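You operate a simulated robot arm through the tools that you are given. There is no shell and no other tool. Be economical: measure what you need, move in short steps, check, and stop when the job is done.

The job below is to be done with a simulated robot arm. You get a single attempt, and the scene is never put back.

TASK
Swap the roll on the spindle for the short grey roll and gauge it.
Fine: the green roll stands on the black mat, the new one fully down; push the steel slide against it and back; drop nothing. Set down upright: short green roll.

Only the result counts: the job must be done as asked and must still hold three seconds after the hand-in. Knocking over, shifting, dropping, spilling or breaking anything else fails it.

THE ROBOT
A 6-joint arm with a four-finger gripper on a trunk, on a base that drives. Base frame: it is fixed to the floor where the robot stands at the start and does not move with it; the origin is under the middle of the robot, x ahead of it, y to its left, z up; the surface under the hand at the start is at about z = 80. Lengths are in cm, angles in rad, forces in N, time in s.
With the tool pointing down near the work surface it reaches from about 28 to 70 cm from the robot's upright axis, wherever it stands. Its first joint turns from -2.897 to 2.897 rad. Places, roughly: black ledge handwheel [40, -70, 80]; black ledge knob [40, -30, 80]; black ledge mat [60, -20, 80]; brass ledge lever [40, 0, 80]; green ledge lever [40, -50, 80]; orange ledge lever [40, -80, 80]; upright steel spindle [50, -10, 80]; white ledge lever [40, -90, 80]. Payload 3.43 kg.
The TCP is the grasp point between the finger pads, 3 cm short of the fingertips. In the tool frame z runs along the fingers and y along their closing line. Largest opening 12 cm; the body of the gripper starts 8.5 cm behind the TCP.
Orientation is that of the tool frame in the base frame, as a unit quaternion [x, y, z, w]. With the fingers straight down and closing along the base's y, the tool's x points along the base's -x, its y along +y and its z along -z.

THE INTERFACE
- The arm moves only by the tool arm_command. Its argument "targets" is text: rows parted by semicolons, each of 6 numbers parted by spaces: the shift along the tool's x, y, z in cm, then the turn, a rotation vector about the tool's x, y, z in rad. In form: tx ty tz rx ry rz; .... A call has 1 to 8 rows; each row is the pose to reach, as a shift and turn from the pose commanded when the call began, along the tool's axes at that moment. "hand" is the finger opening in cm, from 0 to 12, set as the call begins (left out, the last holds). Rows are played at 5 a second. More than 5 cm and 0.15 rad between two rows, or a gripper value outside its range, and nothing of the call is played. A pose out of reach is approached as far as the arm can. The call stops where the force on the tool passes 40 N (or 10 N more than at its start, if that is more) or the arm is blocked; 0.2 s more then pass. Each finger halts on what it meets, pressing with about 37 N; the grip force reading is that of the motor and also rises with nothing between the fingers. The clock runs only during rows and for 0.2 s after the last one: add rows that repeat a pose to give the fingers time. The reply holds the time, the measured pose of the TCP, the force on the tool along the base axes, the opening and the grip force, in the units named above and with some noise, with the torque about the TCP (base axes, N m) and any sound that the robot's microphone picked up.
- Cameras (640 x 400 px; columns grow to the right, rows downward): "scene" is now at [4.64, 10.3, 163.42]; the picture's right is [-0.45, -0.90, 0.00], its down [-0.70, 0.35, -0.63] and it looks along [0.56, -0.28, -0.78] (base axes); focal length 281 px, centre (320, 200). "wrist" rides on the gripper at [7.1, -1.7, -12] in the tool frame; the picture's right is [0.23, 0.97, 0.00], its down [-0.81, 0.19, -0.55] and it looks along [-0.54, 0.13, 0.83] (tool axes); focal length 275 px, centre (320, 200). There is no depth. A picture from a camera that has moved, and an enlarged one, comes with that camera's place and axes in the base frame and with its lens.
- capture(camera): a new picture of that camera. It takes no simulated time.
- raise_lower(by): slides the trunk up (or, below 0, down) by that many cm; the arm and the scene camera ride with it, the base frame stays. It gives what a move gives, with no picture.
- roll_base(legs): drives the robot by 1 to 6 legs, each [ahead, left, turn to the left] in cm, cm and rad, along the robot's own axes; the way and the turn of a leg run together, so that a leg with both is an arc; at most 150 cm and 3.142 rad a leg. The arm and the cameras ride along, it lands a little off, and it stops where it bumps. It gives what a move gives.
- pan_tilt(pan, tilt): turns the head with the scene camera to pan (to the left, within 2.094 rad either way) and tilt (down, from -0.506 to 1.204), counted from straight ahead of the robot. It gives what a move gives.
- inspect(camera, box): a new picture of the part [left, top, right, bottom] of that camera's present view, enlarged. It takes no simulated time.
- sign_off(): hands the job in; it is judged then, once.

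Go step by step. Nothing tells you exact positions but the pictures and the camera data: compare them with the known pose of the tool, close in by small moves and look again before you grip or let go. The budget is 120 turns and 98 pictures, counting those below and the enlarged ones. Unless the task says otherwise, let go and move clear before handing in, and close with one line.

The tools are called by a JSON object that holds its "name" and its "arguments". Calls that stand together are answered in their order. arm_command: Moves the arm, as the interface text tells. Its arguments: {"type":"object","properties":{"targets":{"type":"string"},"hand":{"type":"number"}},"required":["targets"]} The other tools are called the same way: raise_lower (by) slides the trunk up or down; roll_base (legs) drives the base; pan_tilt (pan, tilt) turns the head that bears the scene camera; capture (camera) takes a picture; inspect (camera, box) takes an enlarged picture of a part of a camera's view; sign_off () hands the job in.

At the start:

```text
time_s: 0.0
ee_pos: [50.52, -16.71, 116.44]
orientation: [0.0, 1.0, 0.001, 0.0]
contact_force: [0.1, 0.3, -0.2]
moment: [-0.01, 0.0, -0.02]
width: 12.01
finger_force: 0.1
trunk travel left (down, up): [-15.0, 29.0]
robot x, y, heading: [-0.3, -0.02, 0.002]
head pan, tilt: [-0.463, 0.89]
```

scene: 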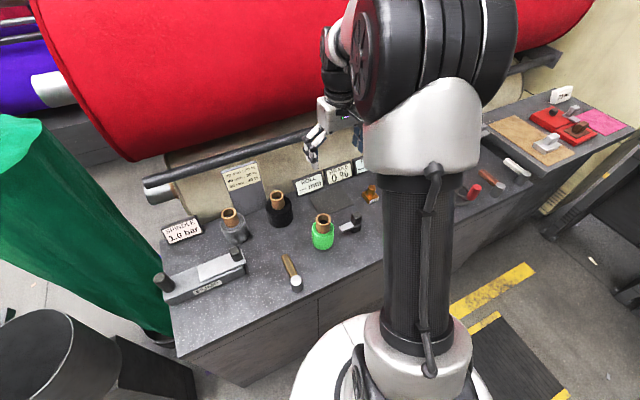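
wrist: 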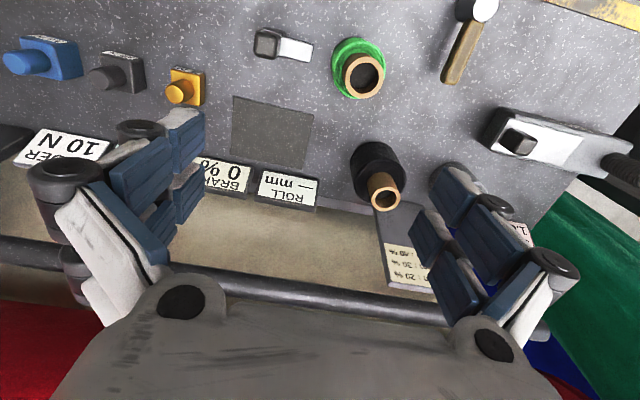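

I see a green roll with a brown core (probably on the spindle), a black and a grey roll, a dark mat and a steel slide. I'll enlarge the views before moving.

{"name": "inspect", "arguments": {"camera": "scene", "box": [150, 150, 400, 306]}}

{"name": "inspect", "arguments": {"camera": "wrist", "box": [220, 20, 420, 145]}}

{"name": "inspect", "arguments": {"camera": "wrist", "box": [200, 100, 440, 300]}}

```text
2.56 times, centred on (275, 228) of scene
camera zoom: at [4.64, 10.3, 163.42], right [-0.45, -0.9, 0.0], down [-0.7, 0.35, -0.63], along [0.56, -0.28, -0.78], focal length 719 px, centre (435, 128)
```

zoom: 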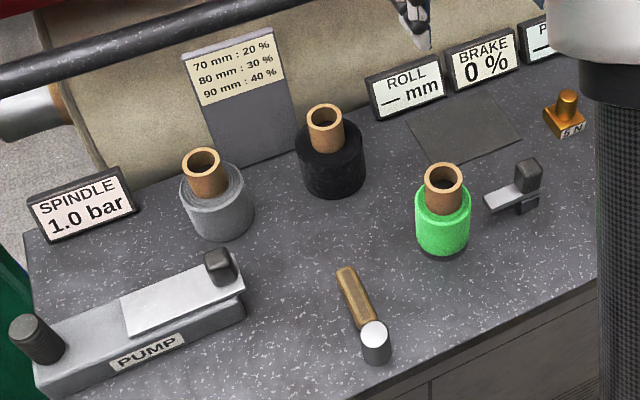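

```text
3.20 times, centred on (320, 82) of wrist
camera zoom: at [43.44, -18.46, 128.43], right [-0.23, 0.97, 0.0], down [0.81, 0.19, 0.55], along [0.54, 0.13, -0.83], focal length 881 px, centre (320, 576)
```

zoom: 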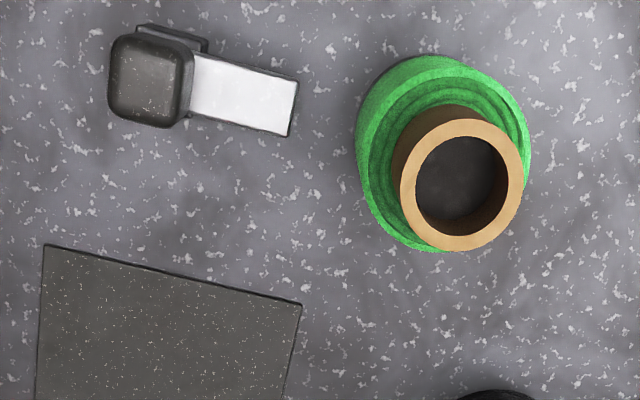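

```text
2.00 times, centred on (320, 200) of wrist
camera zoom: at [43.44, -18.46, 128.43], right [-0.23, 0.97, 0.0], down [0.81, 0.19, 0.55], along [0.54, 0.13, -0.83], focal length 551 px, centre (320, 200)
```

zoom: 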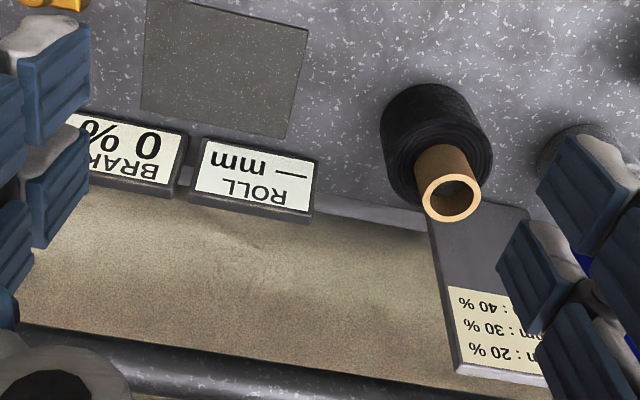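

The spindle reads 1.0 bar, with a pump and a brass lever nearby. I'll look closer at those and at the rest of the ledge.

{"name": "inspect", "arguments": {"camera": "scene", "box": [150, 225, 310, 325]}}

{"name": "inspect", "arguments": {"camera": "wrist", "box": [420, 0, 640, 170]}}

{"name": "inspect", "arguments": {"camera": "scene", "box": [450, 80, 640, 200]}}

{"name": "inspect", "arguments": {"camera": "wrist", "box": [0, 20, 220, 170]}}

```text
4.00 times, centred on (230, 275) of scene
camera zoom: at [4.64, 10.3, 163.42], right [-0.45, -0.9, 0.0], down [-0.7, 0.35, -0.63], along [0.56, -0.28, -0.78], focal length 1124 px, centre (680, -100)
```

zoom: 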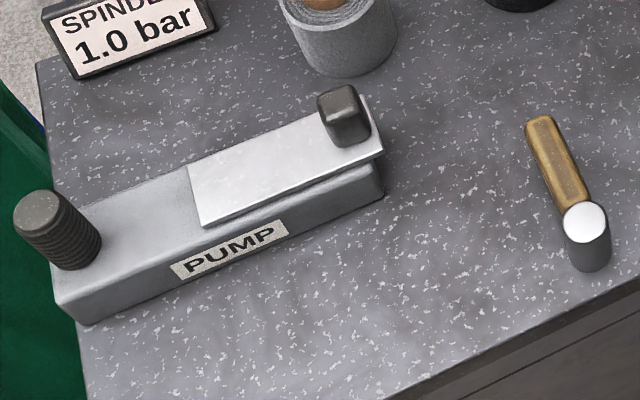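

```text
2.35 times, centred on (530, 85) of wrist
camera zoom: at [43.44, -18.46, 128.43], right [-0.23, 0.97, 0.0], down [0.81, 0.19, 0.55], along [0.54, 0.13, -0.83], focal length 648 px, centre (-174, 471)
```

zoom: 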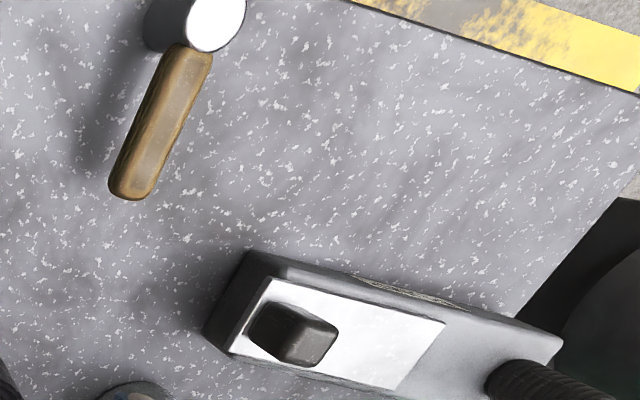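

```text
3.33 times, centred on (545, 140) of scene
camera zoom: at [4.64, 10.3, 163.42], right [-0.45, -0.9, 0.0], down [-0.7, 0.35, -0.63], along [0.56, -0.28, -0.78], focal length 936 px, centre (-430, 400)
```

zoom: 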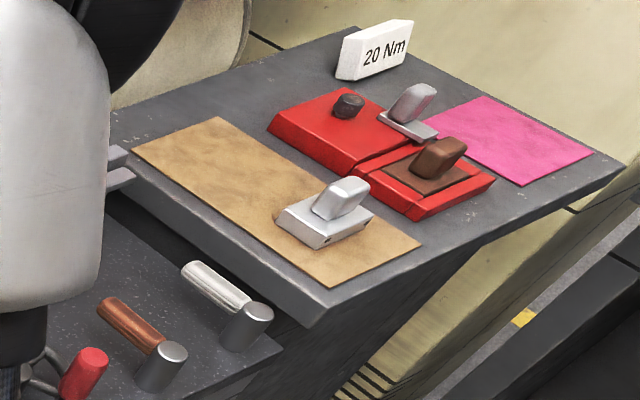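

```text
2.67 times, centred on (110, 95) of wrist
camera zoom: at [43.44, -18.46, 128.43], right [-0.23, 0.97, 0.0], down [0.81, 0.19, 0.55], along [0.54, 0.13, -0.83], focal length 734 px, centre (880, 480)
```

zoom: 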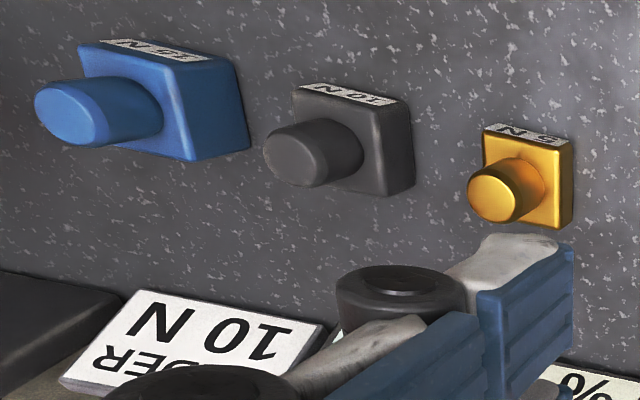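

The brass lever runs from its pivot at about (37.5, 2, 86) forward to about (46.5, 1.8, 85.5), and it most likely vents the spindle. I'll close the fingers, go above the space to the left of it, and look.

{"name": "arm_command", "arguments": {"targets": "1 4.5 2 0 0 0; 2 9 4 0 0 0; 3 13.5 6 0 0 0; 4 18 9 0 0 0; 5 22.5 13 0 0 0; 5.5 23.5 16 0 0 0", "hand": 0}}

{"name": "capture", "arguments": {"camera": "wrist"}}

{"name": "capture", "arguments": {"camera": "scene"}}

```text
refused: row 1 steps farther than a row can; nothing moved
```

```text
88 pictures are left
camera wrist: at [43.44, -18.46, 128.43], right [-0.23, 0.97, 0.0], down [0.81, 0.19, 0.55], along [0.54, 0.13, -0.83], focal length 275 px, centre (320, 200)
```

wrist: 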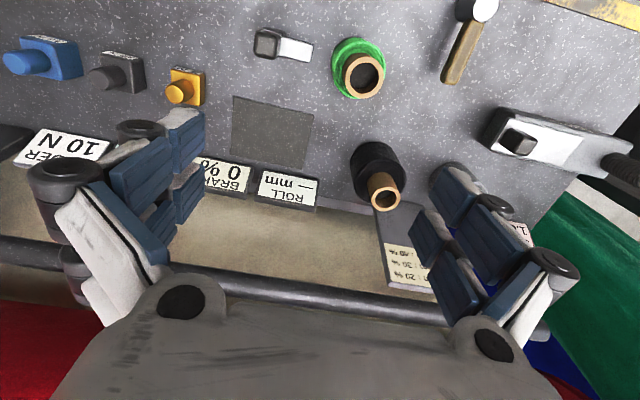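

```text
87 pictures are left
camera scene: at [4.64, 10.3, 163.42], right [-0.45, -0.9, 0.0], down [-0.7, 0.35, -0.63], along [0.56, -0.28, -0.78], focal length 281 px, centre (320, 200)
```

scene: 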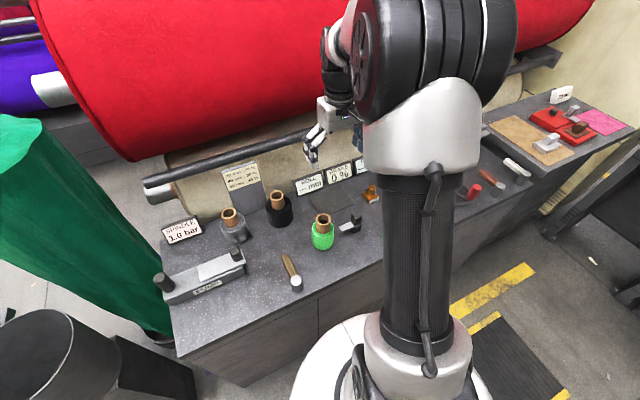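

The step was too long, so nothing moved. I'll repeat it with rows under 5 cm.

{"name": "arm_command", "arguments": {"targets": "1 4 1 0 0 0; 2 8 2.5 0 0 0; 3 12 4 0 0 0; 4 16 6 0 0 0; 5 19.5 8.5 0 0 0; 5.5 22.5 12 0 0 0; 5.5 23.5 16 0 0 0", "hand": 0}}

{"name": "capture", "arguments": {"camera": "wrist"}}

{"name": "inspect", "arguments": {"camera": "scene", "box": [150, 150, 400, 306]}}

```text
time_s: 1.6
ee_pos: [45.21, 6.91, 100.53]
orientation: [0.001, 1.0, 0.0, -0.001]
contact_force: [0.6, -0.2, 0.3]
moment: [0.0, 0.01, -0.03]
width: 0.0
finger_force: 5.3
trunk travel left (down, up): [-15.0, 29.0]
robot x, y, heading: [-0.06, -0.08, 0.004]
head pan, tilt: [-0.463, 0.89]
```

```text
86 pictures are left
camera wrist: at [38.14, 5.14, 112.45], right [-0.23, 0.97, 0.0], down [0.81, 0.19, 0.55], along [0.54, 0.13, -0.83], focal length 275 px, centre (320, 200)
```

wrist: 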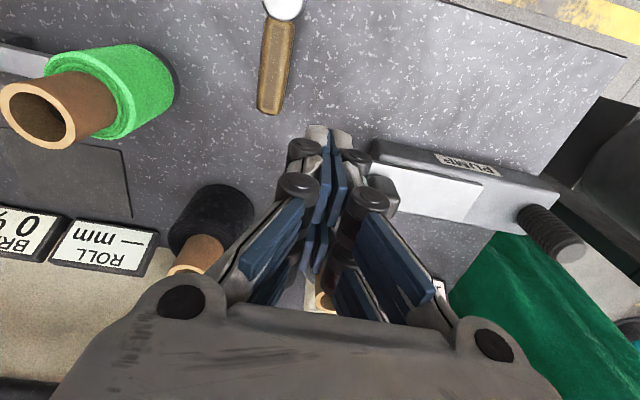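

```text
2.56 times, centred on (275, 228) of scene
camera zoom: at [4.73, 10.31, 163.41], right [-0.45, -0.9, 0.0], down [-0.7, 0.35, -0.63], along [0.56, -0.28, -0.78], focal length 719 px, centre (435, 128)
```

zoom: 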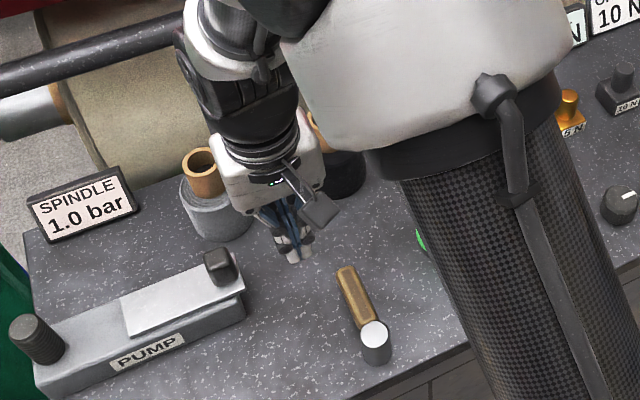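

Fingers are closed, with tips clear at the lever's left. I'll descend beside the handle to tip height z≈83 and push it gently to the right.

{"name": "arm_command", "arguments": {"targets": "0 0 4.5 0 0 0; 0 0 9 0 0 0; 0 0 13 0 0 0; 0 0 14.5 0 0 0; 0 -2 14.5 0 0 0; 0 -3 14.5 0 0 0; 0 -4 14.5 0 0 0"}}

{"name": "inspect", "arguments": {"camera": "scene", "box": [150, 150, 400, 306]}}

{"name": "capture", "arguments": {"camera": "wrist"}}

```text
time_s: 3.0
ee_pos: [45.26, 4.79, 86.04]
orientation: [-0.003, 1.0, 0.0, 0.002]
contact_force: [-0.5, 26.1, -2.9]
moment: [0.12, 0.02, -0.35]
width: 0.02
finger_force: 33.3
trunk travel left (down, up): [-15.0, 29.0]
robot x, y, heading: [0.22, 0.25, -0.0]
head pan, tilt: [-0.463, 0.89]
stopped in row 7: the force on the tool passed its limit at 49 N (the readings are from after the stop); the commanded pose is now the measured one
```

```text
2.56 times, centred on (275, 228) of scene
camera zoom: at [4.6, 10.59, 163.41], right [-0.44, -0.9, 0.0], down [-0.7, 0.34, -0.63], along [0.56, -0.28, -0.78], focal length 719 px, centre (435, 128)
```

zoom: 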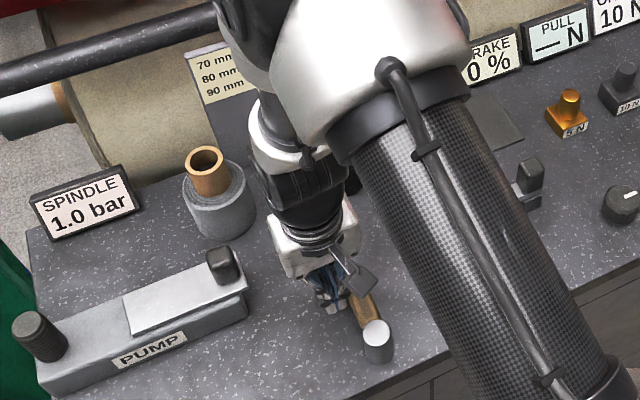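

```text
83 pictures are left
camera wrist: at [38.08, 3.01, 97.95], right [-0.24, 0.97, 0.0], down [0.81, 0.2, 0.56], along [0.54, 0.13, -0.83], focal length 275 px, centre (320, 200)
```

wrist: 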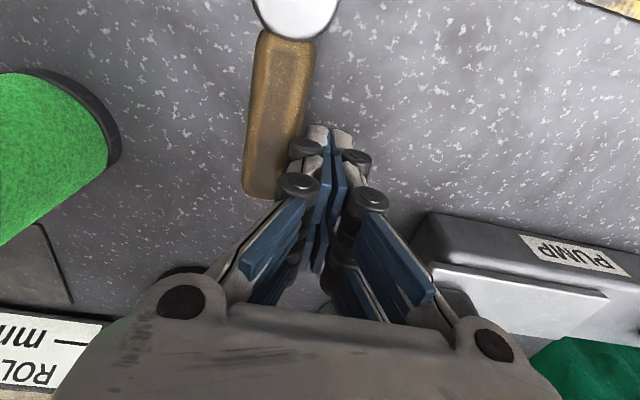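

The lever doesn't yield to the right, so it's at a stop. I'll back off, hop over it and push from the right toward +y.

{"name": "arm_command", "arguments": {"targets": "0 1 0 0 0 0; 0 1 -4.5 0 0 0; 0 -1 -8 0 0 0; 0 -5 -8 0 0 0; 0 -7.5 -6 0 0 0; 0 -7.5 -2 0 0 0; 0 -7.5 0 0 0 0"}}

{"name": "capture", "arguments": {"camera": "wrist"}}

```text
time_s: 4.6
ee_pos: [45.22, -3.13, 85.95]
orientation: [-0.002, 1.0, 0.0, 0.002]
contact_force: [0.4, -0.7, 0.0]
moment: [-0.02, 0.01, -0.01]
width: 0.0
finger_force: 32.7
trunk travel left (down, up): [-15.0, 29.0]
robot x, y, heading: [-0.14, 0.51, 0.003]
head pan, tilt: [-0.463, 0.89]
```

```text
82 pictures are left
camera wrist: at [38.1, -4.91, 97.82], right [-0.23, 0.97, 0.0], down [0.81, 0.19, 0.56], along [0.54, 0.13, -0.83], focal length 275 px, centre (320, 200)
```

wrist: 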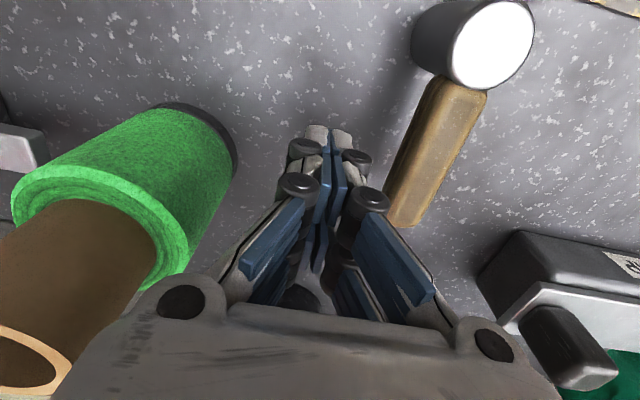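

{"name": "arm_command", "arguments": {"targets": "0 1.5 0 0 0 0; 0 2.5 0 0 0 0; 0 3.5 0 0 0 0; 0 4.5 0 0 0 0; 0.3 5.5 0 0 0 0; 0.6 6.5 0 0 0 0; 1 7.5 0 0 0 0"}}

{"name": "inspect", "arguments": {"camera": "scene", "box": [150, 150, 400, 306]}}

{"name": "capture", "arguments": {"camera": "wrist"}}

```text
time_s: 6.2
ee_pos: [43.96, 4.39, 86.06]
orientation: [-0.002, 1.0, 0.001, 0.001]
contact_force: [1.3, -2.5, 0.7]
moment: [0.0, 0.0, 0.07]
width: 0.0
finger_force: 33.9
trunk travel left (down, up): [-15.0, 29.0]
robot x, y, heading: [-0.12, 0.13, 0.004]
head pan, tilt: [-0.463, 0.89]
```

```text
2.56 times, centred on (275, 228) of scene
camera zoom: at [4.61, 10.36, 163.43], right [-0.44, -0.9, 0.0], down [-0.7, 0.35, -0.63], along [0.56, -0.28, -0.78], focal length 719 px, centre (435, 128)
```

zoom: 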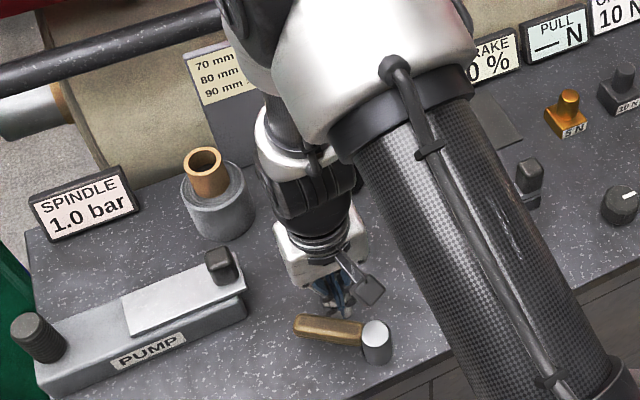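

```text
80 pictures are left
camera wrist: at [36.92, 2.58, 98.0], right [-0.23, 0.97, 0.0], down [0.81, 0.19, 0.55], along [0.54, 0.13, -0.83], focal length 275 px, centre (320, 200)
```

wrist: 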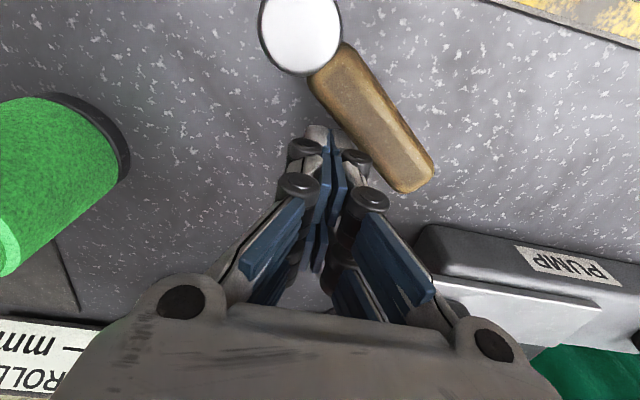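

The lever turns easily toward +y and is now about 50° round; the display still reads 1.0 bar. I'll keep pushing along the arc.

{"name": "arm_command", "arguments": {"targets": "0.7 1 0 0 0 0; 1.4 2 0 0 0 0; 2.2 2.8 0 0 0 0; 3.1 3.3 0 0 0 0; 4 3.7 0 0 0 0; 5 3.9 0 0 0 0; 5.8 3.9 0 0 0 0"}}

{"name": "inspect", "arguments": {"camera": "scene", "box": [150, 150, 400, 306]}}

```text
time_s: 6.8
ee_pos: [43.77, 5.18, 86.17]
orientation: [-0.001, 1.0, 0.002, 0.007]
contact_force: [6.7, -15.1, -3.1]
moment: [-0.19, -0.13, 0.25]
width: 0.0
finger_force: 33.3
trunk travel left (down, up): [-15.0, 29.0]
robot x, y, heading: [0.08, 0.29, 0.004]
head pan, tilt: [-0.463, 0.89]
stopped in row 2: the force on the tool passed its limit at 48 N (the readings are from after the stop); the commanded pose is now the measured one
```

```text
2.56 times, centred on (275, 228) of scene
camera zoom: at [4.71, 10.25, 163.42], right [-0.45, -0.9, 0.0], down [-0.7, 0.35, -0.63], along [0.56, -0.28, -0.78], focal length 719 px, centre (435, 128)
```

zoom: 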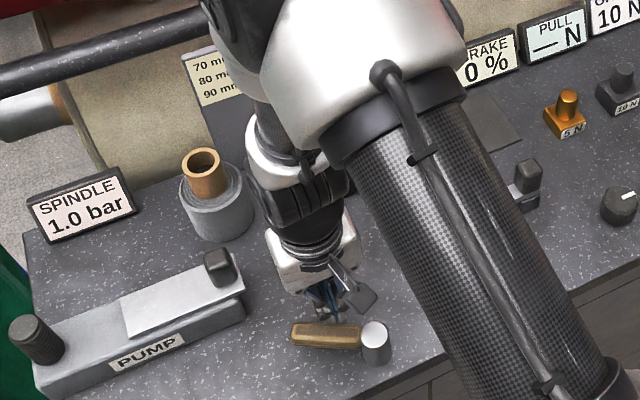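

The lever is at its other stop (about 55°). I'll back off and check the pressure display again.

{"name": "arm_command", "arguments": {"targets": "0 -1.5 0 0 0 0; 0 -1.5 -4 0 0 0; 0 -1.5 -8 0 0 0; 0 0 -12 0 0 0; 0 0 -16 0 0 0; 0 0 -16 0 0 0"}}

{"name": "capture", "arguments": {"camera": "scene"}}

{"name": "capture", "arguments": {"camera": "wrist"}}

```text
time_s: 8.2
ee_pos: [43.72, 5.25, 101.97]
orientation: [0.0, 1.0, 0.001, 0.005]
contact_force: [0.4, 0.0, -0.7]
moment: [0.01, 0.06, -0.01]
width: 0.01
finger_force: 33.0
trunk travel left (down, up): [-15.0, 29.0]
robot x, y, heading: [-0.36, -0.13, 0.002]
head pan, tilt: [-0.463, 0.89]
```

```text
78 pictures are left
camera scene: at [4.68, 10.35, 163.41], right [-0.45, -0.9, 0.0], down [-0.7, 0.35, -0.63], along [0.56, -0.28, -0.78], focal length 281 px, centre (320, 200)
```

scene: 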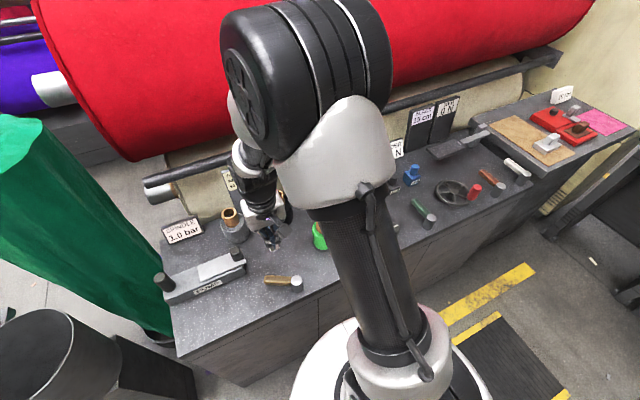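

```text
77 pictures are left
camera wrist: at [36.55, 3.44, 114.01], right [-0.23, 0.97, 0.0], down [0.81, 0.19, 0.56], along [0.54, 0.13, -0.83], focal length 275 px, centre (320, 200)
```

wrist: 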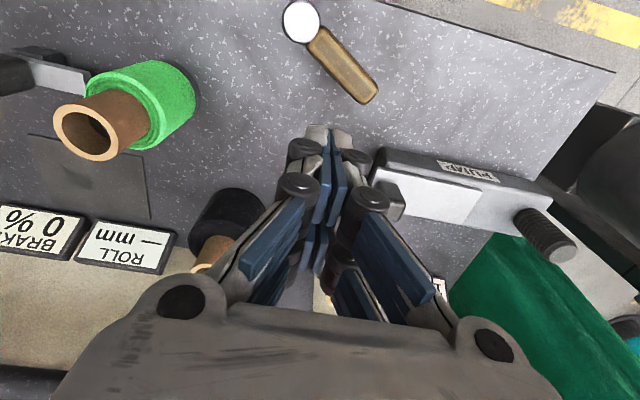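

The display still reads 1.0 bar. I'll look at the other levers and signs to find out what holds the spindle.

{"name": "inspect", "arguments": {"camera": "scene", "box": [380, 85, 560, 245]}}

{"name": "inspect", "arguments": {"camera": "scene", "box": [150, 200, 310, 300]}}

```text
2.50 times, centred on (470, 165) of scene
camera zoom: at [4.68, 10.35, 163.41], right [-0.45, -0.9, 0.0], down [-0.7, 0.35, -0.63], along [0.56, -0.28, -0.78], focal length 702 px, centre (-55, 288)
```

zoom: 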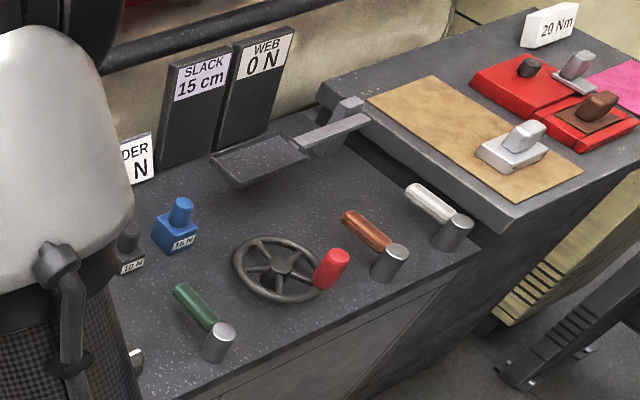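

```text
4.00 times, centred on (230, 250) of scene
camera zoom: at [4.68, 10.35, 163.41], right [-0.45, -0.9, 0.0], down [-0.7, 0.35, -0.63], along [0.56, -0.28, -0.78], focal length 1124 px, centre (680, 0)
```

zoom: 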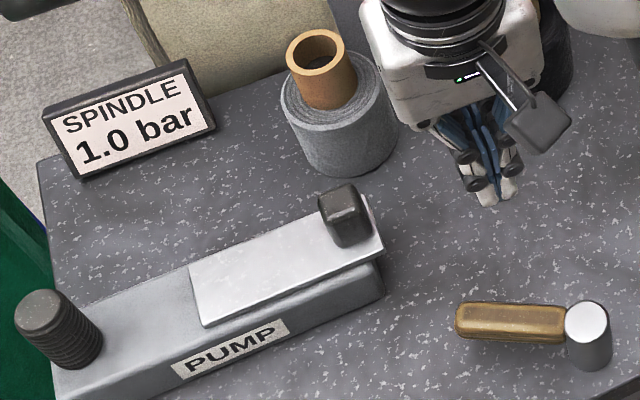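

I'll test whether the green roll is already free: go above it with the fingers open and look before gripping.

{"name": "arm_command", "arguments": {"targets": "0 0 -4 0 0 0; -1 -4 -6 0 0 0; -2 -8 -7 0 0 0; -3 -12 -7 0 0 0; -4 -16 -7 0 0 0; -4 -17.3 -6 0 0 0; -4 -17.3 -6 0 0 0", "hand": 7}}

{"name": "capture", "arguments": {"camera": "wrist"}}

{"name": "capture", "arguments": {"camera": "scene"}}

```text
time_s: 9.8
ee_pos: [47.45, -12.01, 108.12]
orientation: [-0.001, 1.0, 0.001, 0.004]
contact_force: [0.0, 0.5, 0.3]
moment: [-0.02, -0.01, -0.01]
width: 6.98
finger_force: 0.0
trunk travel left (down, up): [-15.0, 29.0]
robot x, y, heading: [0.28, 0.17, 0.0]
head pan, tilt: [-0.463, 0.89]
```

```text
74 pictures are left
camera wrist: at [40.13, -13.75, 120.03], right [-0.23, 0.97, 0.0], down [0.81, 0.19, 0.56], along [0.55, 0.13, -0.83], focal length 275 px, centre (320, 200)
```

wrist: 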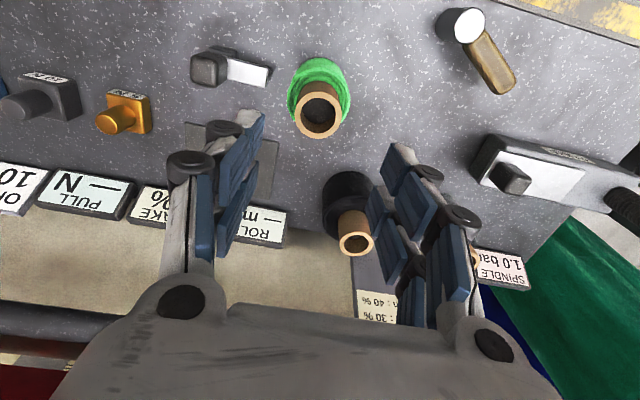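

```text
73 pictures are left
camera scene: at [4.63, 10.33, 163.42], right [-0.45, -0.9, 0.0], down [-0.7, 0.35, -0.63], along [0.56, -0.28, -0.78], focal length 281 px, centre (320, 200)
```

scene: 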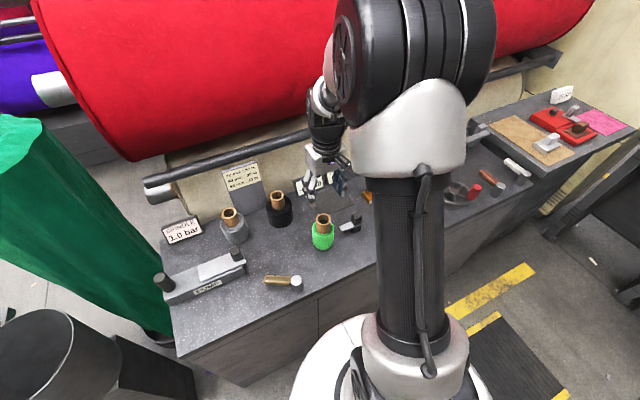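

The core top is at about (47.8, -12.1, 94), right below the fingers. I'll descend so the tips straddle the exposed core, stop short, and check.

{"name": "arm_command", "arguments": {"targets": "-0.2 0 4 0 0 0; -0.3 -0.1 8 0 0 0; -0.3 -0.1 11 0 0 0; -0.3 -0.1 13 0 0 0; -0.3 -0.1 13 0 0 0"}}

{"name": "capture", "arguments": {"camera": "wrist"}}

{"name": "inspect", "arguments": {"camera": "scene", "box": [260, 160, 400, 260]}}

```text
time_s: 11.0
ee_pos: [47.78, -12.19, 95.26]
orientation: [-0.001, 1.0, 0.001, 0.004]
contact_force: [-0.2, 0.0, 0.6]
moment: [0.0, -0.02, 0.0]
width: 7.0
finger_force: 0.2
trunk travel left (down, up): [-15.0, 29.0]
robot x, y, heading: [-0.0, 0.38, 0.0]
head pan, tilt: [-0.463, 0.89]
```

```text
72 pictures are left
camera wrist: at [40.59, -13.93, 107.16], right [-0.23, 0.97, 0.0], down [0.81, 0.19, 0.56], along [0.55, 0.13, -0.83], focal length 275 px, centre (320, 200)
```

wrist: 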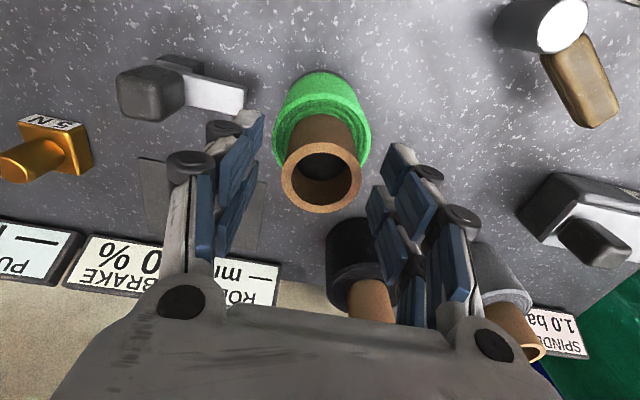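

```text
4.00 times, centred on (330, 210) of scene
camera zoom: at [4.63, 10.33, 163.42], right [-0.45, -0.9, 0.0], down [-0.7, 0.35, -0.63], along [0.56, -0.28, -0.78], focal length 1124 px, centre (280, 160)
```

zoom: 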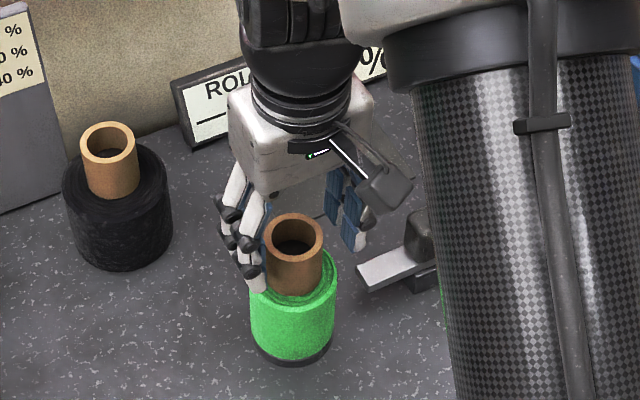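

The fingers straddle the core, aligned to a few millimetres. I'll go down 1.3 cm and close on it.

{"name": "arm_command", "arguments": {"targets": "0 0 0.7 0 0 0; 0 0 1.3 0 0 0; 0 0 1.3 0 0 0"}}

{"name": "arm_command", "arguments": {"targets": "0 0 0 0 0 0; 0 0 0 0 0 0; 0 0 0 0 0 0; 0 0 0 0 0 0; 0 0 0 0 0 0", "hand": 2}}

{"name": "capture", "arguments": {"camera": "wrist"}}

```text
time_s: 11.8
ee_pos: [47.83, -12.05, 93.95]
orientation: [-0.001, 1.0, 0.001, 0.005]
contact_force: [-0.8, 1.0, 0.5]
moment: [-0.01, -0.02, 0.03]
width: 6.99
finger_force: 0.0
trunk travel left (down, up): [-15.0, 29.0]
robot x, y, heading: [0.39, -0.17, 0.002]
head pan, tilt: [-0.463, 0.89]
```

```text
time_s: 13.0
ee_pos: [47.74, -12.14, 93.94]
orientation: [-0.001, 1.0, 0.001, 0.005]
contact_force: [0.2, 1.7, 1.4]
moment: [0.02, -0.04, 0.0]
width: 4.21
finger_force: 36.9
trunk travel left (down, up): [-15.0, 29.0]
robot x, y, heading: [-0.49, -0.07, -0.002]
head pan, tilt: [-0.463, 0.89]
```

```text
70 pictures are left
camera wrist: at [40.65, -13.86, 105.85], right [-0.23, 0.97, 0.0], down [0.81, 0.19, 0.56], along [0.55, 0.13, -0.83], focal length 275 px, centre (320, 200)
```

wrist: 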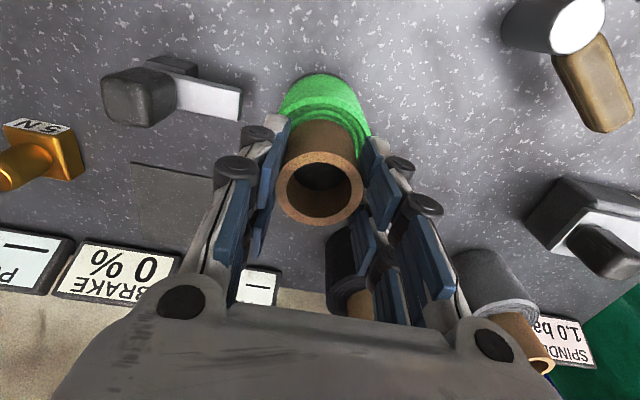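

The core is gripped (4.2 cm) with barely any side force. Now a gentle trial lift.

{"name": "arm_command", "arguments": {"targets": "0 0 -0.2 0 0 0; 0 0 -0.4 0 0 0; 0 0 -0.7 0 0 0; 0 0 -1 0 0 0; 0 0 -1 0 0 0"}}

{"name": "inspect", "arguments": {"camera": "scene", "box": [150, 150, 400, 306]}}

```text
time_s: 14.2
ee_pos: [47.85, -12.05, 94.89]
orientation: [0.0, 1.0, 0.001, 0.005]
contact_force: [0.9, 0.2, -1.8]
moment: [-0.01, 0.01, 0.05]
width: 4.23
finger_force: 37.4
trunk travel left (down, up): [-15.0, 29.0]
robot x, y, heading: [0.21, -0.17, -0.002]
head pan, tilt: [-0.463, 0.89]
```

```text
2.56 times, centred on (275, 228) of scene
camera zoom: at [4.66, 10.32, 163.42], right [-0.45, -0.9, 0.0], down [-0.7, 0.35, -0.63], along [0.56, -0.28, -0.78], focal length 719 px, centre (435, 128)
```

zoom: 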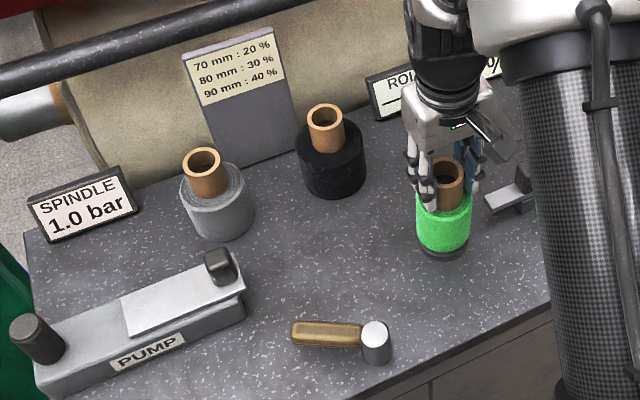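

The roll lifts free with only 1.8 N, so it's unlocked. I'll raise it clear of the spindle and carry it to the mat, centred at about (62.8, -23.2).

{"name": "arm_command", "arguments": {"targets": "0 0 -3 0 0 0; 0 0 -6 0 0 0; 0 0 -9 0 0 0; 0 0 -12 0 0 0; 0 0 -15 0 0 0; 0 0 -15 0 0 0"}}

{"name": "inspect", "arguments": {"camera": "scene", "box": [220, 100, 460, 260]}}

```text
time_s: 15.6
ee_pos: [47.54, -12.19, 109.98]
orientation: [0.0, 1.0, 0.001, 0.004]
contact_force: [0.3, 0.2, -0.7]
moment: [0.02, -0.02, 0.0]
width: 2.0
finger_force: 0.1
trunk travel left (down, up): [-15.0, 29.0]
robot x, y, heading: [0.1, 0.06, -0.002]
head pan, tilt: [-0.463, 0.89]
```

```text
2.50 times, centred on (340, 180) of scene
camera zoom: at [4.67, 10.32, 163.42], right [-0.45, -0.9, 0.0], down [-0.7, 0.35, -0.63], along [0.56, -0.28, -0.78], focal length 702 px, centre (270, 250)
```

zoom: 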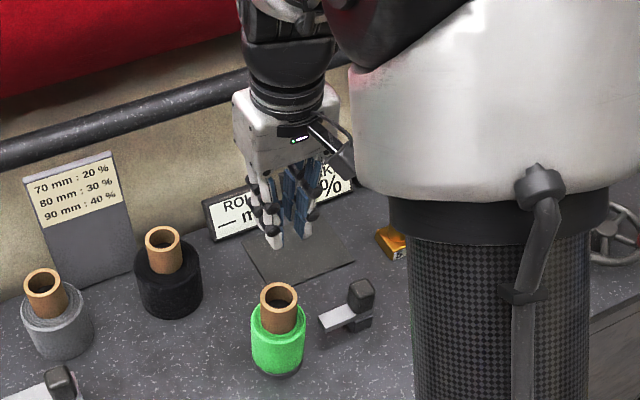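

The roll slipped out of the grip and still sits on the spindle, upright and at the same place. I'll regrip lower and lift slowly while reading the force.

{"name": "arm_command", "arguments": {"targets": "-0.2 0.05 0 0 0 0; -0.2 0.05 4 0 0 0; -0.2 0.05 8 0 0 0; -0.2 0.05 12 0 0 0; -0.2 0.05 15 0 0 0; -0.2 0.05 16.6 0 0 0; -0.2 0.05 16.6 0 0 0", "hand": 7.5}}

{"name": "inspect", "arguments": {"camera": "scene", "box": [260, 160, 400, 260]}}

```text
time_s: 17.2
ee_pos: [47.99, -12.06, 93.19]
orientation: [-0.001, 1.0, 0.001, 0.004]
contact_force: [-0.1, 0.3, 0.0]
moment: [0.02, 0.0, 0.0]
width: 7.5
finger_force: 0.0
trunk travel left (down, up): [-15.0, 29.0]
robot x, y, heading: [0.35, 0.17, 0.0]
head pan, tilt: [-0.463, 0.89]
```

```text
4.00 times, centred on (330, 210) of scene
camera zoom: at [4.63, 10.33, 163.42], right [-0.45, -0.9, 0.0], down [-0.7, 0.35, -0.63], along [0.56, -0.28, -0.78], focal length 1124 px, centre (280, 160)
```

zoom: 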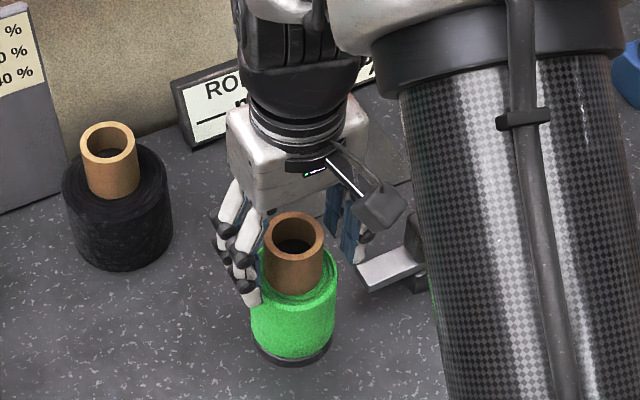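

{"name": "arm_command", "arguments": {"targets": "0 0 0 0 0 0; 0 0 0 0 0 0; 0 0 0 0 0 0; 0 0 0 0 0 0; 0 0 -0.15 0 0 0; 0 0 -0.3 0 0 0", "hand": 2}}

{"name": "inspect", "arguments": {"camera": "scene", "box": [260, 160, 400, 260]}}

{"name": "arm_command", "arguments": {"targets": "0 0 -0.2 0 0 0; 0 0 -0.4 0 0 0"}}

{"name": "inspect", "arguments": {"camera": "scene", "box": [260, 160, 400, 260]}}

```text
time_s: 18.6
ee_pos: [48.03, -12.04, 93.56]
orientation: [-0.001, 1.0, 0.001, 0.004]
contact_force: [-0.1, 0.0, -3.1]
moment: [-0.02, -0.02, 0.0]
width: 4.2
finger_force: 37.2
trunk travel left (down, up): [-15.0, 29.0]
robot x, y, heading: [-0.06, -0.13, 0.002]
head pan, tilt: [-0.463, 0.89]
```

```text
4.00 times, centred on (330, 210) of scene
camera zoom: at [4.66, 10.32, 163.42], right [-0.45, -0.9, 0.0], down [-0.7, 0.35, -0.63], along [0.56, -0.28, -0.78], focal length 1124 px, centre (280, 160)
```

zoom: 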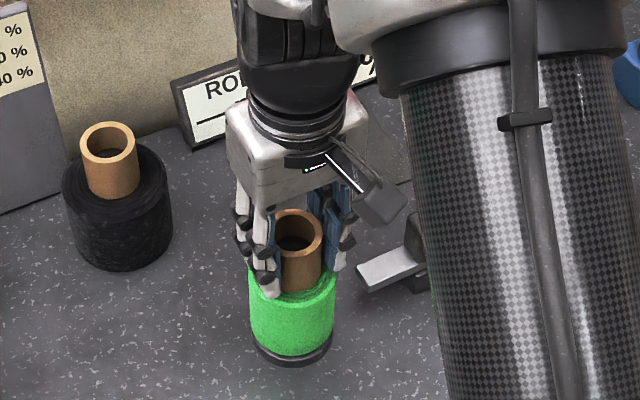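

```text
time_s: 19.2
ee_pos: [47.99, -12.02, 94.0]
orientation: [-0.001, 1.0, 0.001, 0.004]
contact_force: [0.7, -0.2, -1.9]
moment: [-0.01, -0.02, -0.02]
width: 4.17
finger_force: 37.0
trunk travel left (down, up): [-15.0, 29.0]
robot x, y, heading: [-0.22, 0.07, 0.002]
head pan, tilt: [-0.463, 0.89]
```

```text
4.00 times, centred on (330, 210) of scene
camera zoom: at [4.66, 10.32, 163.42], right [-0.45, -0.9, 0.0], down [-0.7, 0.35, -0.63], along [0.56, -0.28, -0.78], focal length 1124 px, centre (280, 160)
```

zoom: 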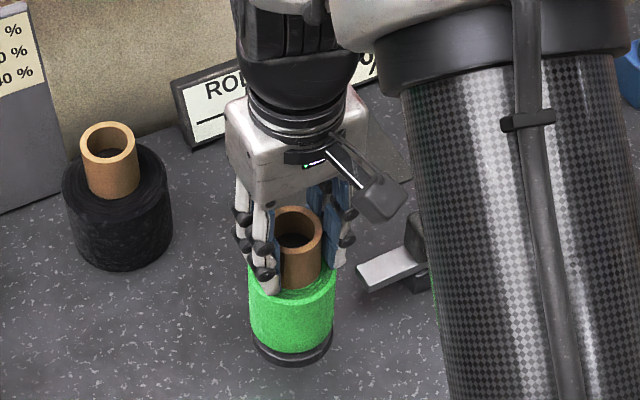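

The roll really does rise, and the flange gap grows. I'll continue slowly.

{"name": "arm_command", "arguments": {"targets": "0 0 -0.4 0 0 0; 0 0 -0.8 0 0 0; 0 0 -1.2 0 0 0; 0 0 -1.6 0 0 0"}}

{"name": "inspect", "arguments": {"camera": "scene", "box": [260, 160, 400, 260]}}

```text
time_s: 20.2
ee_pos: [47.99, -11.89, 95.56]
orientation: [-0.001, 1.0, 0.001, 0.004]
contact_force: [0.3, 0.2, -2.6]
moment: [0.0, 0.02, 0.0]
width: 4.18
finger_force: 37.0
trunk travel left (down, up): [-15.0, 29.0]
robot x, y, heading: [-0.25, 0.31, 0.002]
head pan, tilt: [-0.463, 0.89]
```

```text
4.00 times, centred on (330, 210) of scene
camera zoom: at [4.65, 10.32, 163.42], right [-0.45, -0.9, 0.0], down [-0.7, 0.35, -0.63], along [0.56, -0.28, -0.78], focal length 1124 px, centre (280, 160)
```

zoom: 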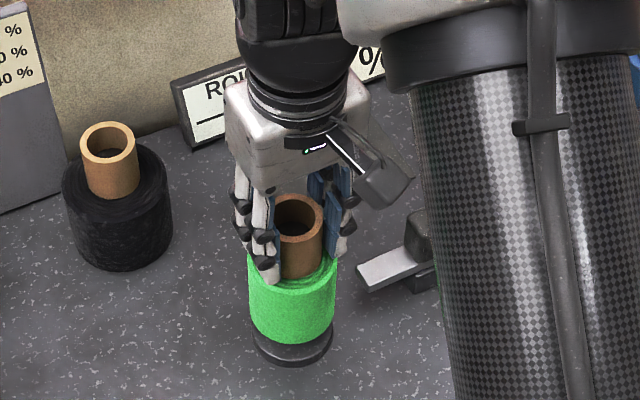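

It is 2.4 cm up and still held. I'll continue at a moderate pace.

{"name": "arm_command", "arguments": {"targets": "0 0 -0.5 0 0 0; 0 0 -1 0 0 0; 0 0 -1.6 0 0 0; 0 0 -2.2 0 0 0; 0 0 -2.8 0 0 0; 0 0 -3.4 0 0 0; 0 0 -4 0 0 0"}}

{"name": "inspect", "arguments": {"camera": "scene", "box": [260, 160, 400, 260]}}

```text
time_s: 21.8
ee_pos: [48.06, -12.04, 99.65]
orientation: [-0.001, 1.0, 0.0, 0.004]
contact_force: [0.0, -0.1, -1.6]
moment: [0.02, -0.01, -0.03]
width: 4.21
finger_force: 37.0
trunk travel left (down, up): [-15.0, 29.0]
robot x, y, heading: [0.01, -0.02, 0.003]
head pan, tilt: [-0.463, 0.89]
```

```text
4.00 times, centred on (330, 210) of scene
camera zoom: at [4.65, 10.33, 163.42], right [-0.45, -0.9, 0.0], down [-0.7, 0.35, -0.63], along [0.56, -0.28, -0.78], focal length 1124 px, centre (280, 160)
```

zoom: 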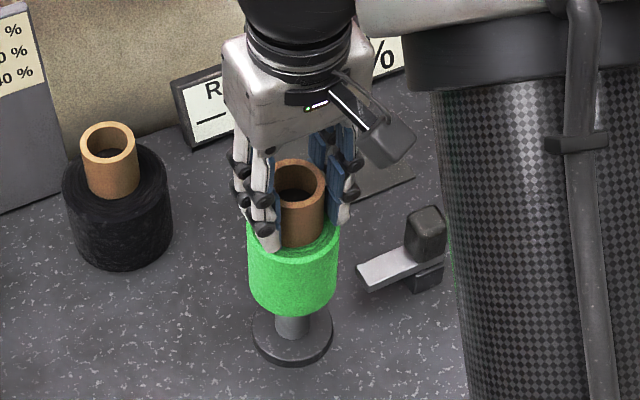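

The spindle post is showing, so it works. I'll continue up until clear.

{"name": "arm_command", "arguments": {"targets": "0 0 -0.7 0 0 0; 0 0 -1.4 0 0 0; 0 0 -2.1 0 0 0; 0 0 -2.8 0 0 0; 0 0 -3.5 0 0 0; 0 0 -4.2 0 0 0; 0 0 -4.9 0 0 0; 0 0 -5.6 0 0 0"}}

{"name": "arm_command", "arguments": {"targets": "0 0 -0.7 0 0 0; 0 0 -1.4 0 0 0; 0 0 -2.1 0 0 0; 0 0 -2.8 0 0 0; 0 0 -3.5 0 0 0; 0 0 -3.5 0 0 0"}}

{"name": "inspect", "arguments": {"camera": "scene", "box": [220, 100, 460, 260]}}

```text
time_s: 23.6
ee_pos: [47.96, -11.89, 105.32]
orientation: [-0.001, 1.0, 0.001, 0.006]
contact_force: [0.3, 0.1, -1.3]
moment: [0.01, -0.01, 0.03]
width: 4.19
finger_force: 37.3
trunk travel left (down, up): [-15.0, 29.0]
robot x, y, heading: [-0.03, 0.16, -0.001]
head pan, tilt: [-0.463, 0.89]
```

```text
time_s: 25.0
ee_pos: [47.93, -12.2, 108.74]
orientation: [0.0, 1.0, 0.001, 0.005]
contact_force: [-0.3, -0.6, -1.8]
moment: [-0.01, 0.01, 0.02]
width: 4.19
finger_force: 37.0
trunk travel left (down, up): [-15.0, 29.0]
robot x, y, heading: [-0.07, -0.16, 0.001]
head pan, tilt: [-0.463, 0.89]
```

```text
2.50 times, centred on (340, 180) of scene
camera zoom: at [4.67, 10.32, 163.42], right [-0.45, -0.9, 0.0], down [-0.7, 0.35, -0.63], along [0.56, -0.28, -0.78], focal length 702 px, centre (270, 250)
```

zoom: 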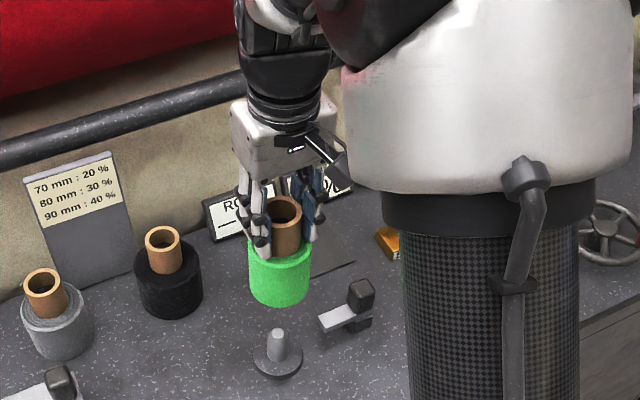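

The roll is off the spindle and held steadily. I'll carry it gently to above the mat at (61.7, -22.6).

{"name": "arm_command", "arguments": {"targets": "-0.5 -0.4 0 0 0 0; -1.5 -1.1 0 0 0 0; -2.6 -2 0 0 0 0; -3.7 -2.8 0 0 0 0; -4.8 -3.6 0 0 0 0; -5.9 -4.5 0 0 0 0; -6.6 -5 0 0 0 0; -6.9 -5.2 0 0 0 0"}}

{"name": "arm_command", "arguments": {"targets": "-0.5 -0.4 0 0 0 0; -1.5 -1.1 0 0 0 0; -2.6 -2 0 0 0 0; -3.7 -2.8 0 0 0 0; -4.8 -3.6 0 0 0 0; -5.9 -4.5 0 0 0 0; -6.6 -5 0 0 0 0; -6.9 -5.2 0 0 0 0"}}

{"name": "capture", "arguments": {"camera": "wrist"}}

{"name": "inspect", "arguments": {"camera": "scene", "box": [220, 100, 460, 260]}}

```text
time_s: 26.8
ee_pos: [54.87, -17.21, 108.82]
orientation: [-0.001, 1.0, 0.002, 0.005]
contact_force: [-0.9, 0.4, -2.2]
moment: [0.01, 0.0, 0.02]
width: 4.2
finger_force: 36.8
trunk travel left (down, up): [-15.0, 29.0]
robot x, y, heading: [-0.42, 0.02, 0.002]
head pan, tilt: [-0.463, 0.89]
```

```text
time_s: 28.6
ee_pos: [61.63, -22.35, 108.82]
orientation: [0.0, 1.0, 0.002, 0.005]
contact_force: [-1.0, 0.2, -1.9]
moment: [-0.01, -0.01, -0.03]
width: 4.19
finger_force: 37.1
trunk travel left (down, up): [-15.0, 29.0]
robot x, y, heading: [-0.09, -0.01, 0.001]
head pan, tilt: [-0.463, 0.89]
```

```text
61 pictures are left
camera wrist: at [54.55, -24.21, 120.66], right [-0.23, 0.97, 0.0], down [0.81, 0.19, 0.56], along [0.54, 0.13, -0.83], focal length 275 px, centre (320, 200)
```

wrist: 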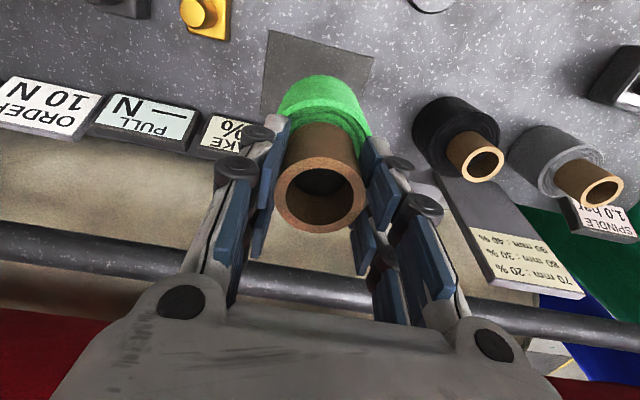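

```text
2.50 times, centred on (340, 180) of scene
camera zoom: at [4.68, 10.32, 163.42], right [-0.45, -0.9, 0.0], down [-0.7, 0.35, -0.63], along [0.56, -0.28, -0.78], focal length 702 px, centre (270, 250)
```

zoom: 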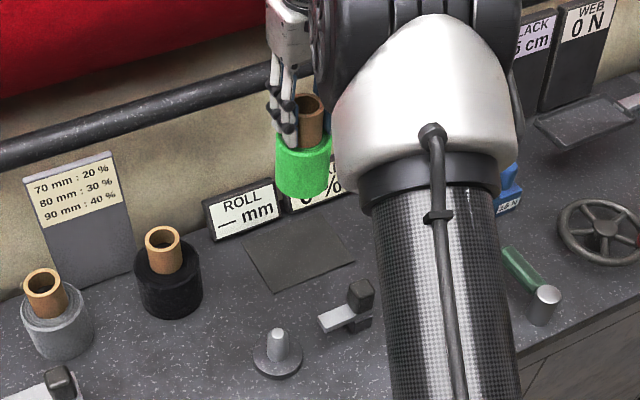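

The mat spans x 57–69, y −30 to −16, so the roll is above it. I'll descend in two stages.

{"name": "arm_command", "arguments": {"targets": "0 0 1 0 0 0; -0.2 -0.1 2.5 0 0 0; -0.4 -0.2 4 0 0 0; -0.6 -0.3 5.5 0 0 0; -0.6 -0.3 7 0 0 0; -0.6 -0.3 8.5 0 0 0; -0.6 -0.3 10 0 0 0; -0.6 -0.3 11 0 0 0"}}

{"name": "arm_command", "arguments": {"targets": "0 0 0.6 0 0 0; 0 0 1.2 0 0 0; 0 0 1.8 0 0 0; 0 0 2.4 0 0 0; 0 0 3 0 0 0; 0 0 3.6 0 0 0; 0 0 4.2 0 0 0; 0 0 4.2 0 0 0"}}

{"name": "inspect", "arguments": {"camera": "scene", "box": [260, 120, 400, 220]}}

```text
time_s: 30.4
ee_pos: [62.45, -22.55, 97.9]
orientation: [-0.001, 1.0, 0.0, 0.004]
contact_force: [-0.7, -0.6, -2.5]
moment: [0.04, 0.0, -0.01]
width: 4.21
finger_force: 36.8
trunk travel left (down, up): [-15.0, 29.0]
robot x, y, heading: [0.43, 0.08, 0.0]
head pan, tilt: [-0.463, 0.89]
```

```text
time_s: 32.2
ee_pos: [62.51, -22.75, 93.53]
orientation: [-0.001, 1.0, 0.001, 0.004]
contact_force: [-0.6, 0.4, -2.0]
moment: [-0.01, -0.01, 0.01]
width: 4.2
finger_force: 36.5
trunk travel left (down, up): [-15.0, 29.0]
robot x, y, heading: [0.27, 0.32, -0.0]
head pan, tilt: [-0.463, 0.89]
```

```text
4.00 times, centred on (330, 170) of scene
camera zoom: at [4.66, 10.32, 163.42], right [-0.45, -0.9, 0.0], down [-0.7, 0.35, -0.63], along [0.56, -0.28, -0.78], focal length 1124 px, centre (280, 320)
```

zoom: 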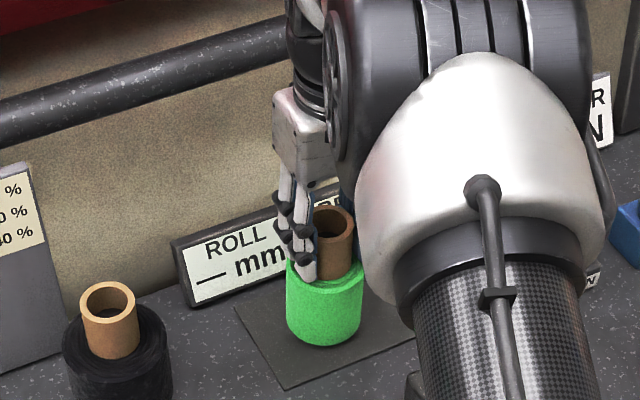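

Just above the mat. I'll lower in 0.2 cm steps until I feel contact.

{"name": "arm_command", "arguments": {"targets": "0 0 0.2 0 0 0; 0 0 0.4 0 0 0; 0 0 0.5 0 0 0; 0 0 0.5 0 0 0"}}

{"name": "arm_command", "arguments": {"targets": "0 0 0.15 0 0 0; 0 0 0.3 0 0 0; 0 0 0.3 0 0 0"}}

```text
time_s: 33.2
ee_pos: [62.55, -22.67, 93.13]
orientation: [0.0, 1.0, 0.002, 0.004]
contact_force: [0.5, 0.5, -2.3]
moment: [-0.03, 0.01, 0.0]
width: 4.2
finger_force: 37.3
trunk travel left (down, up): [-15.0, 29.0]
robot x, y, heading: [-0.12, -0.08, -0.002]
head pan, tilt: [-0.463, 0.89]
```

```text
time_s: 34.0
ee_pos: [62.6, -22.61, 92.77]
orientation: [-0.001, 1.0, 0.002, 0.004]
contact_force: [0.5, 0.2, -3.5]
moment: [-0.01, 0.0, -0.03]
width: 4.19
finger_force: 37.6
trunk travel left (down, up): [-15.0, 29.0]
robot x, y, heading: [0.47, -0.08, 0.002]
head pan, tilt: [-0.463, 0.89]
```

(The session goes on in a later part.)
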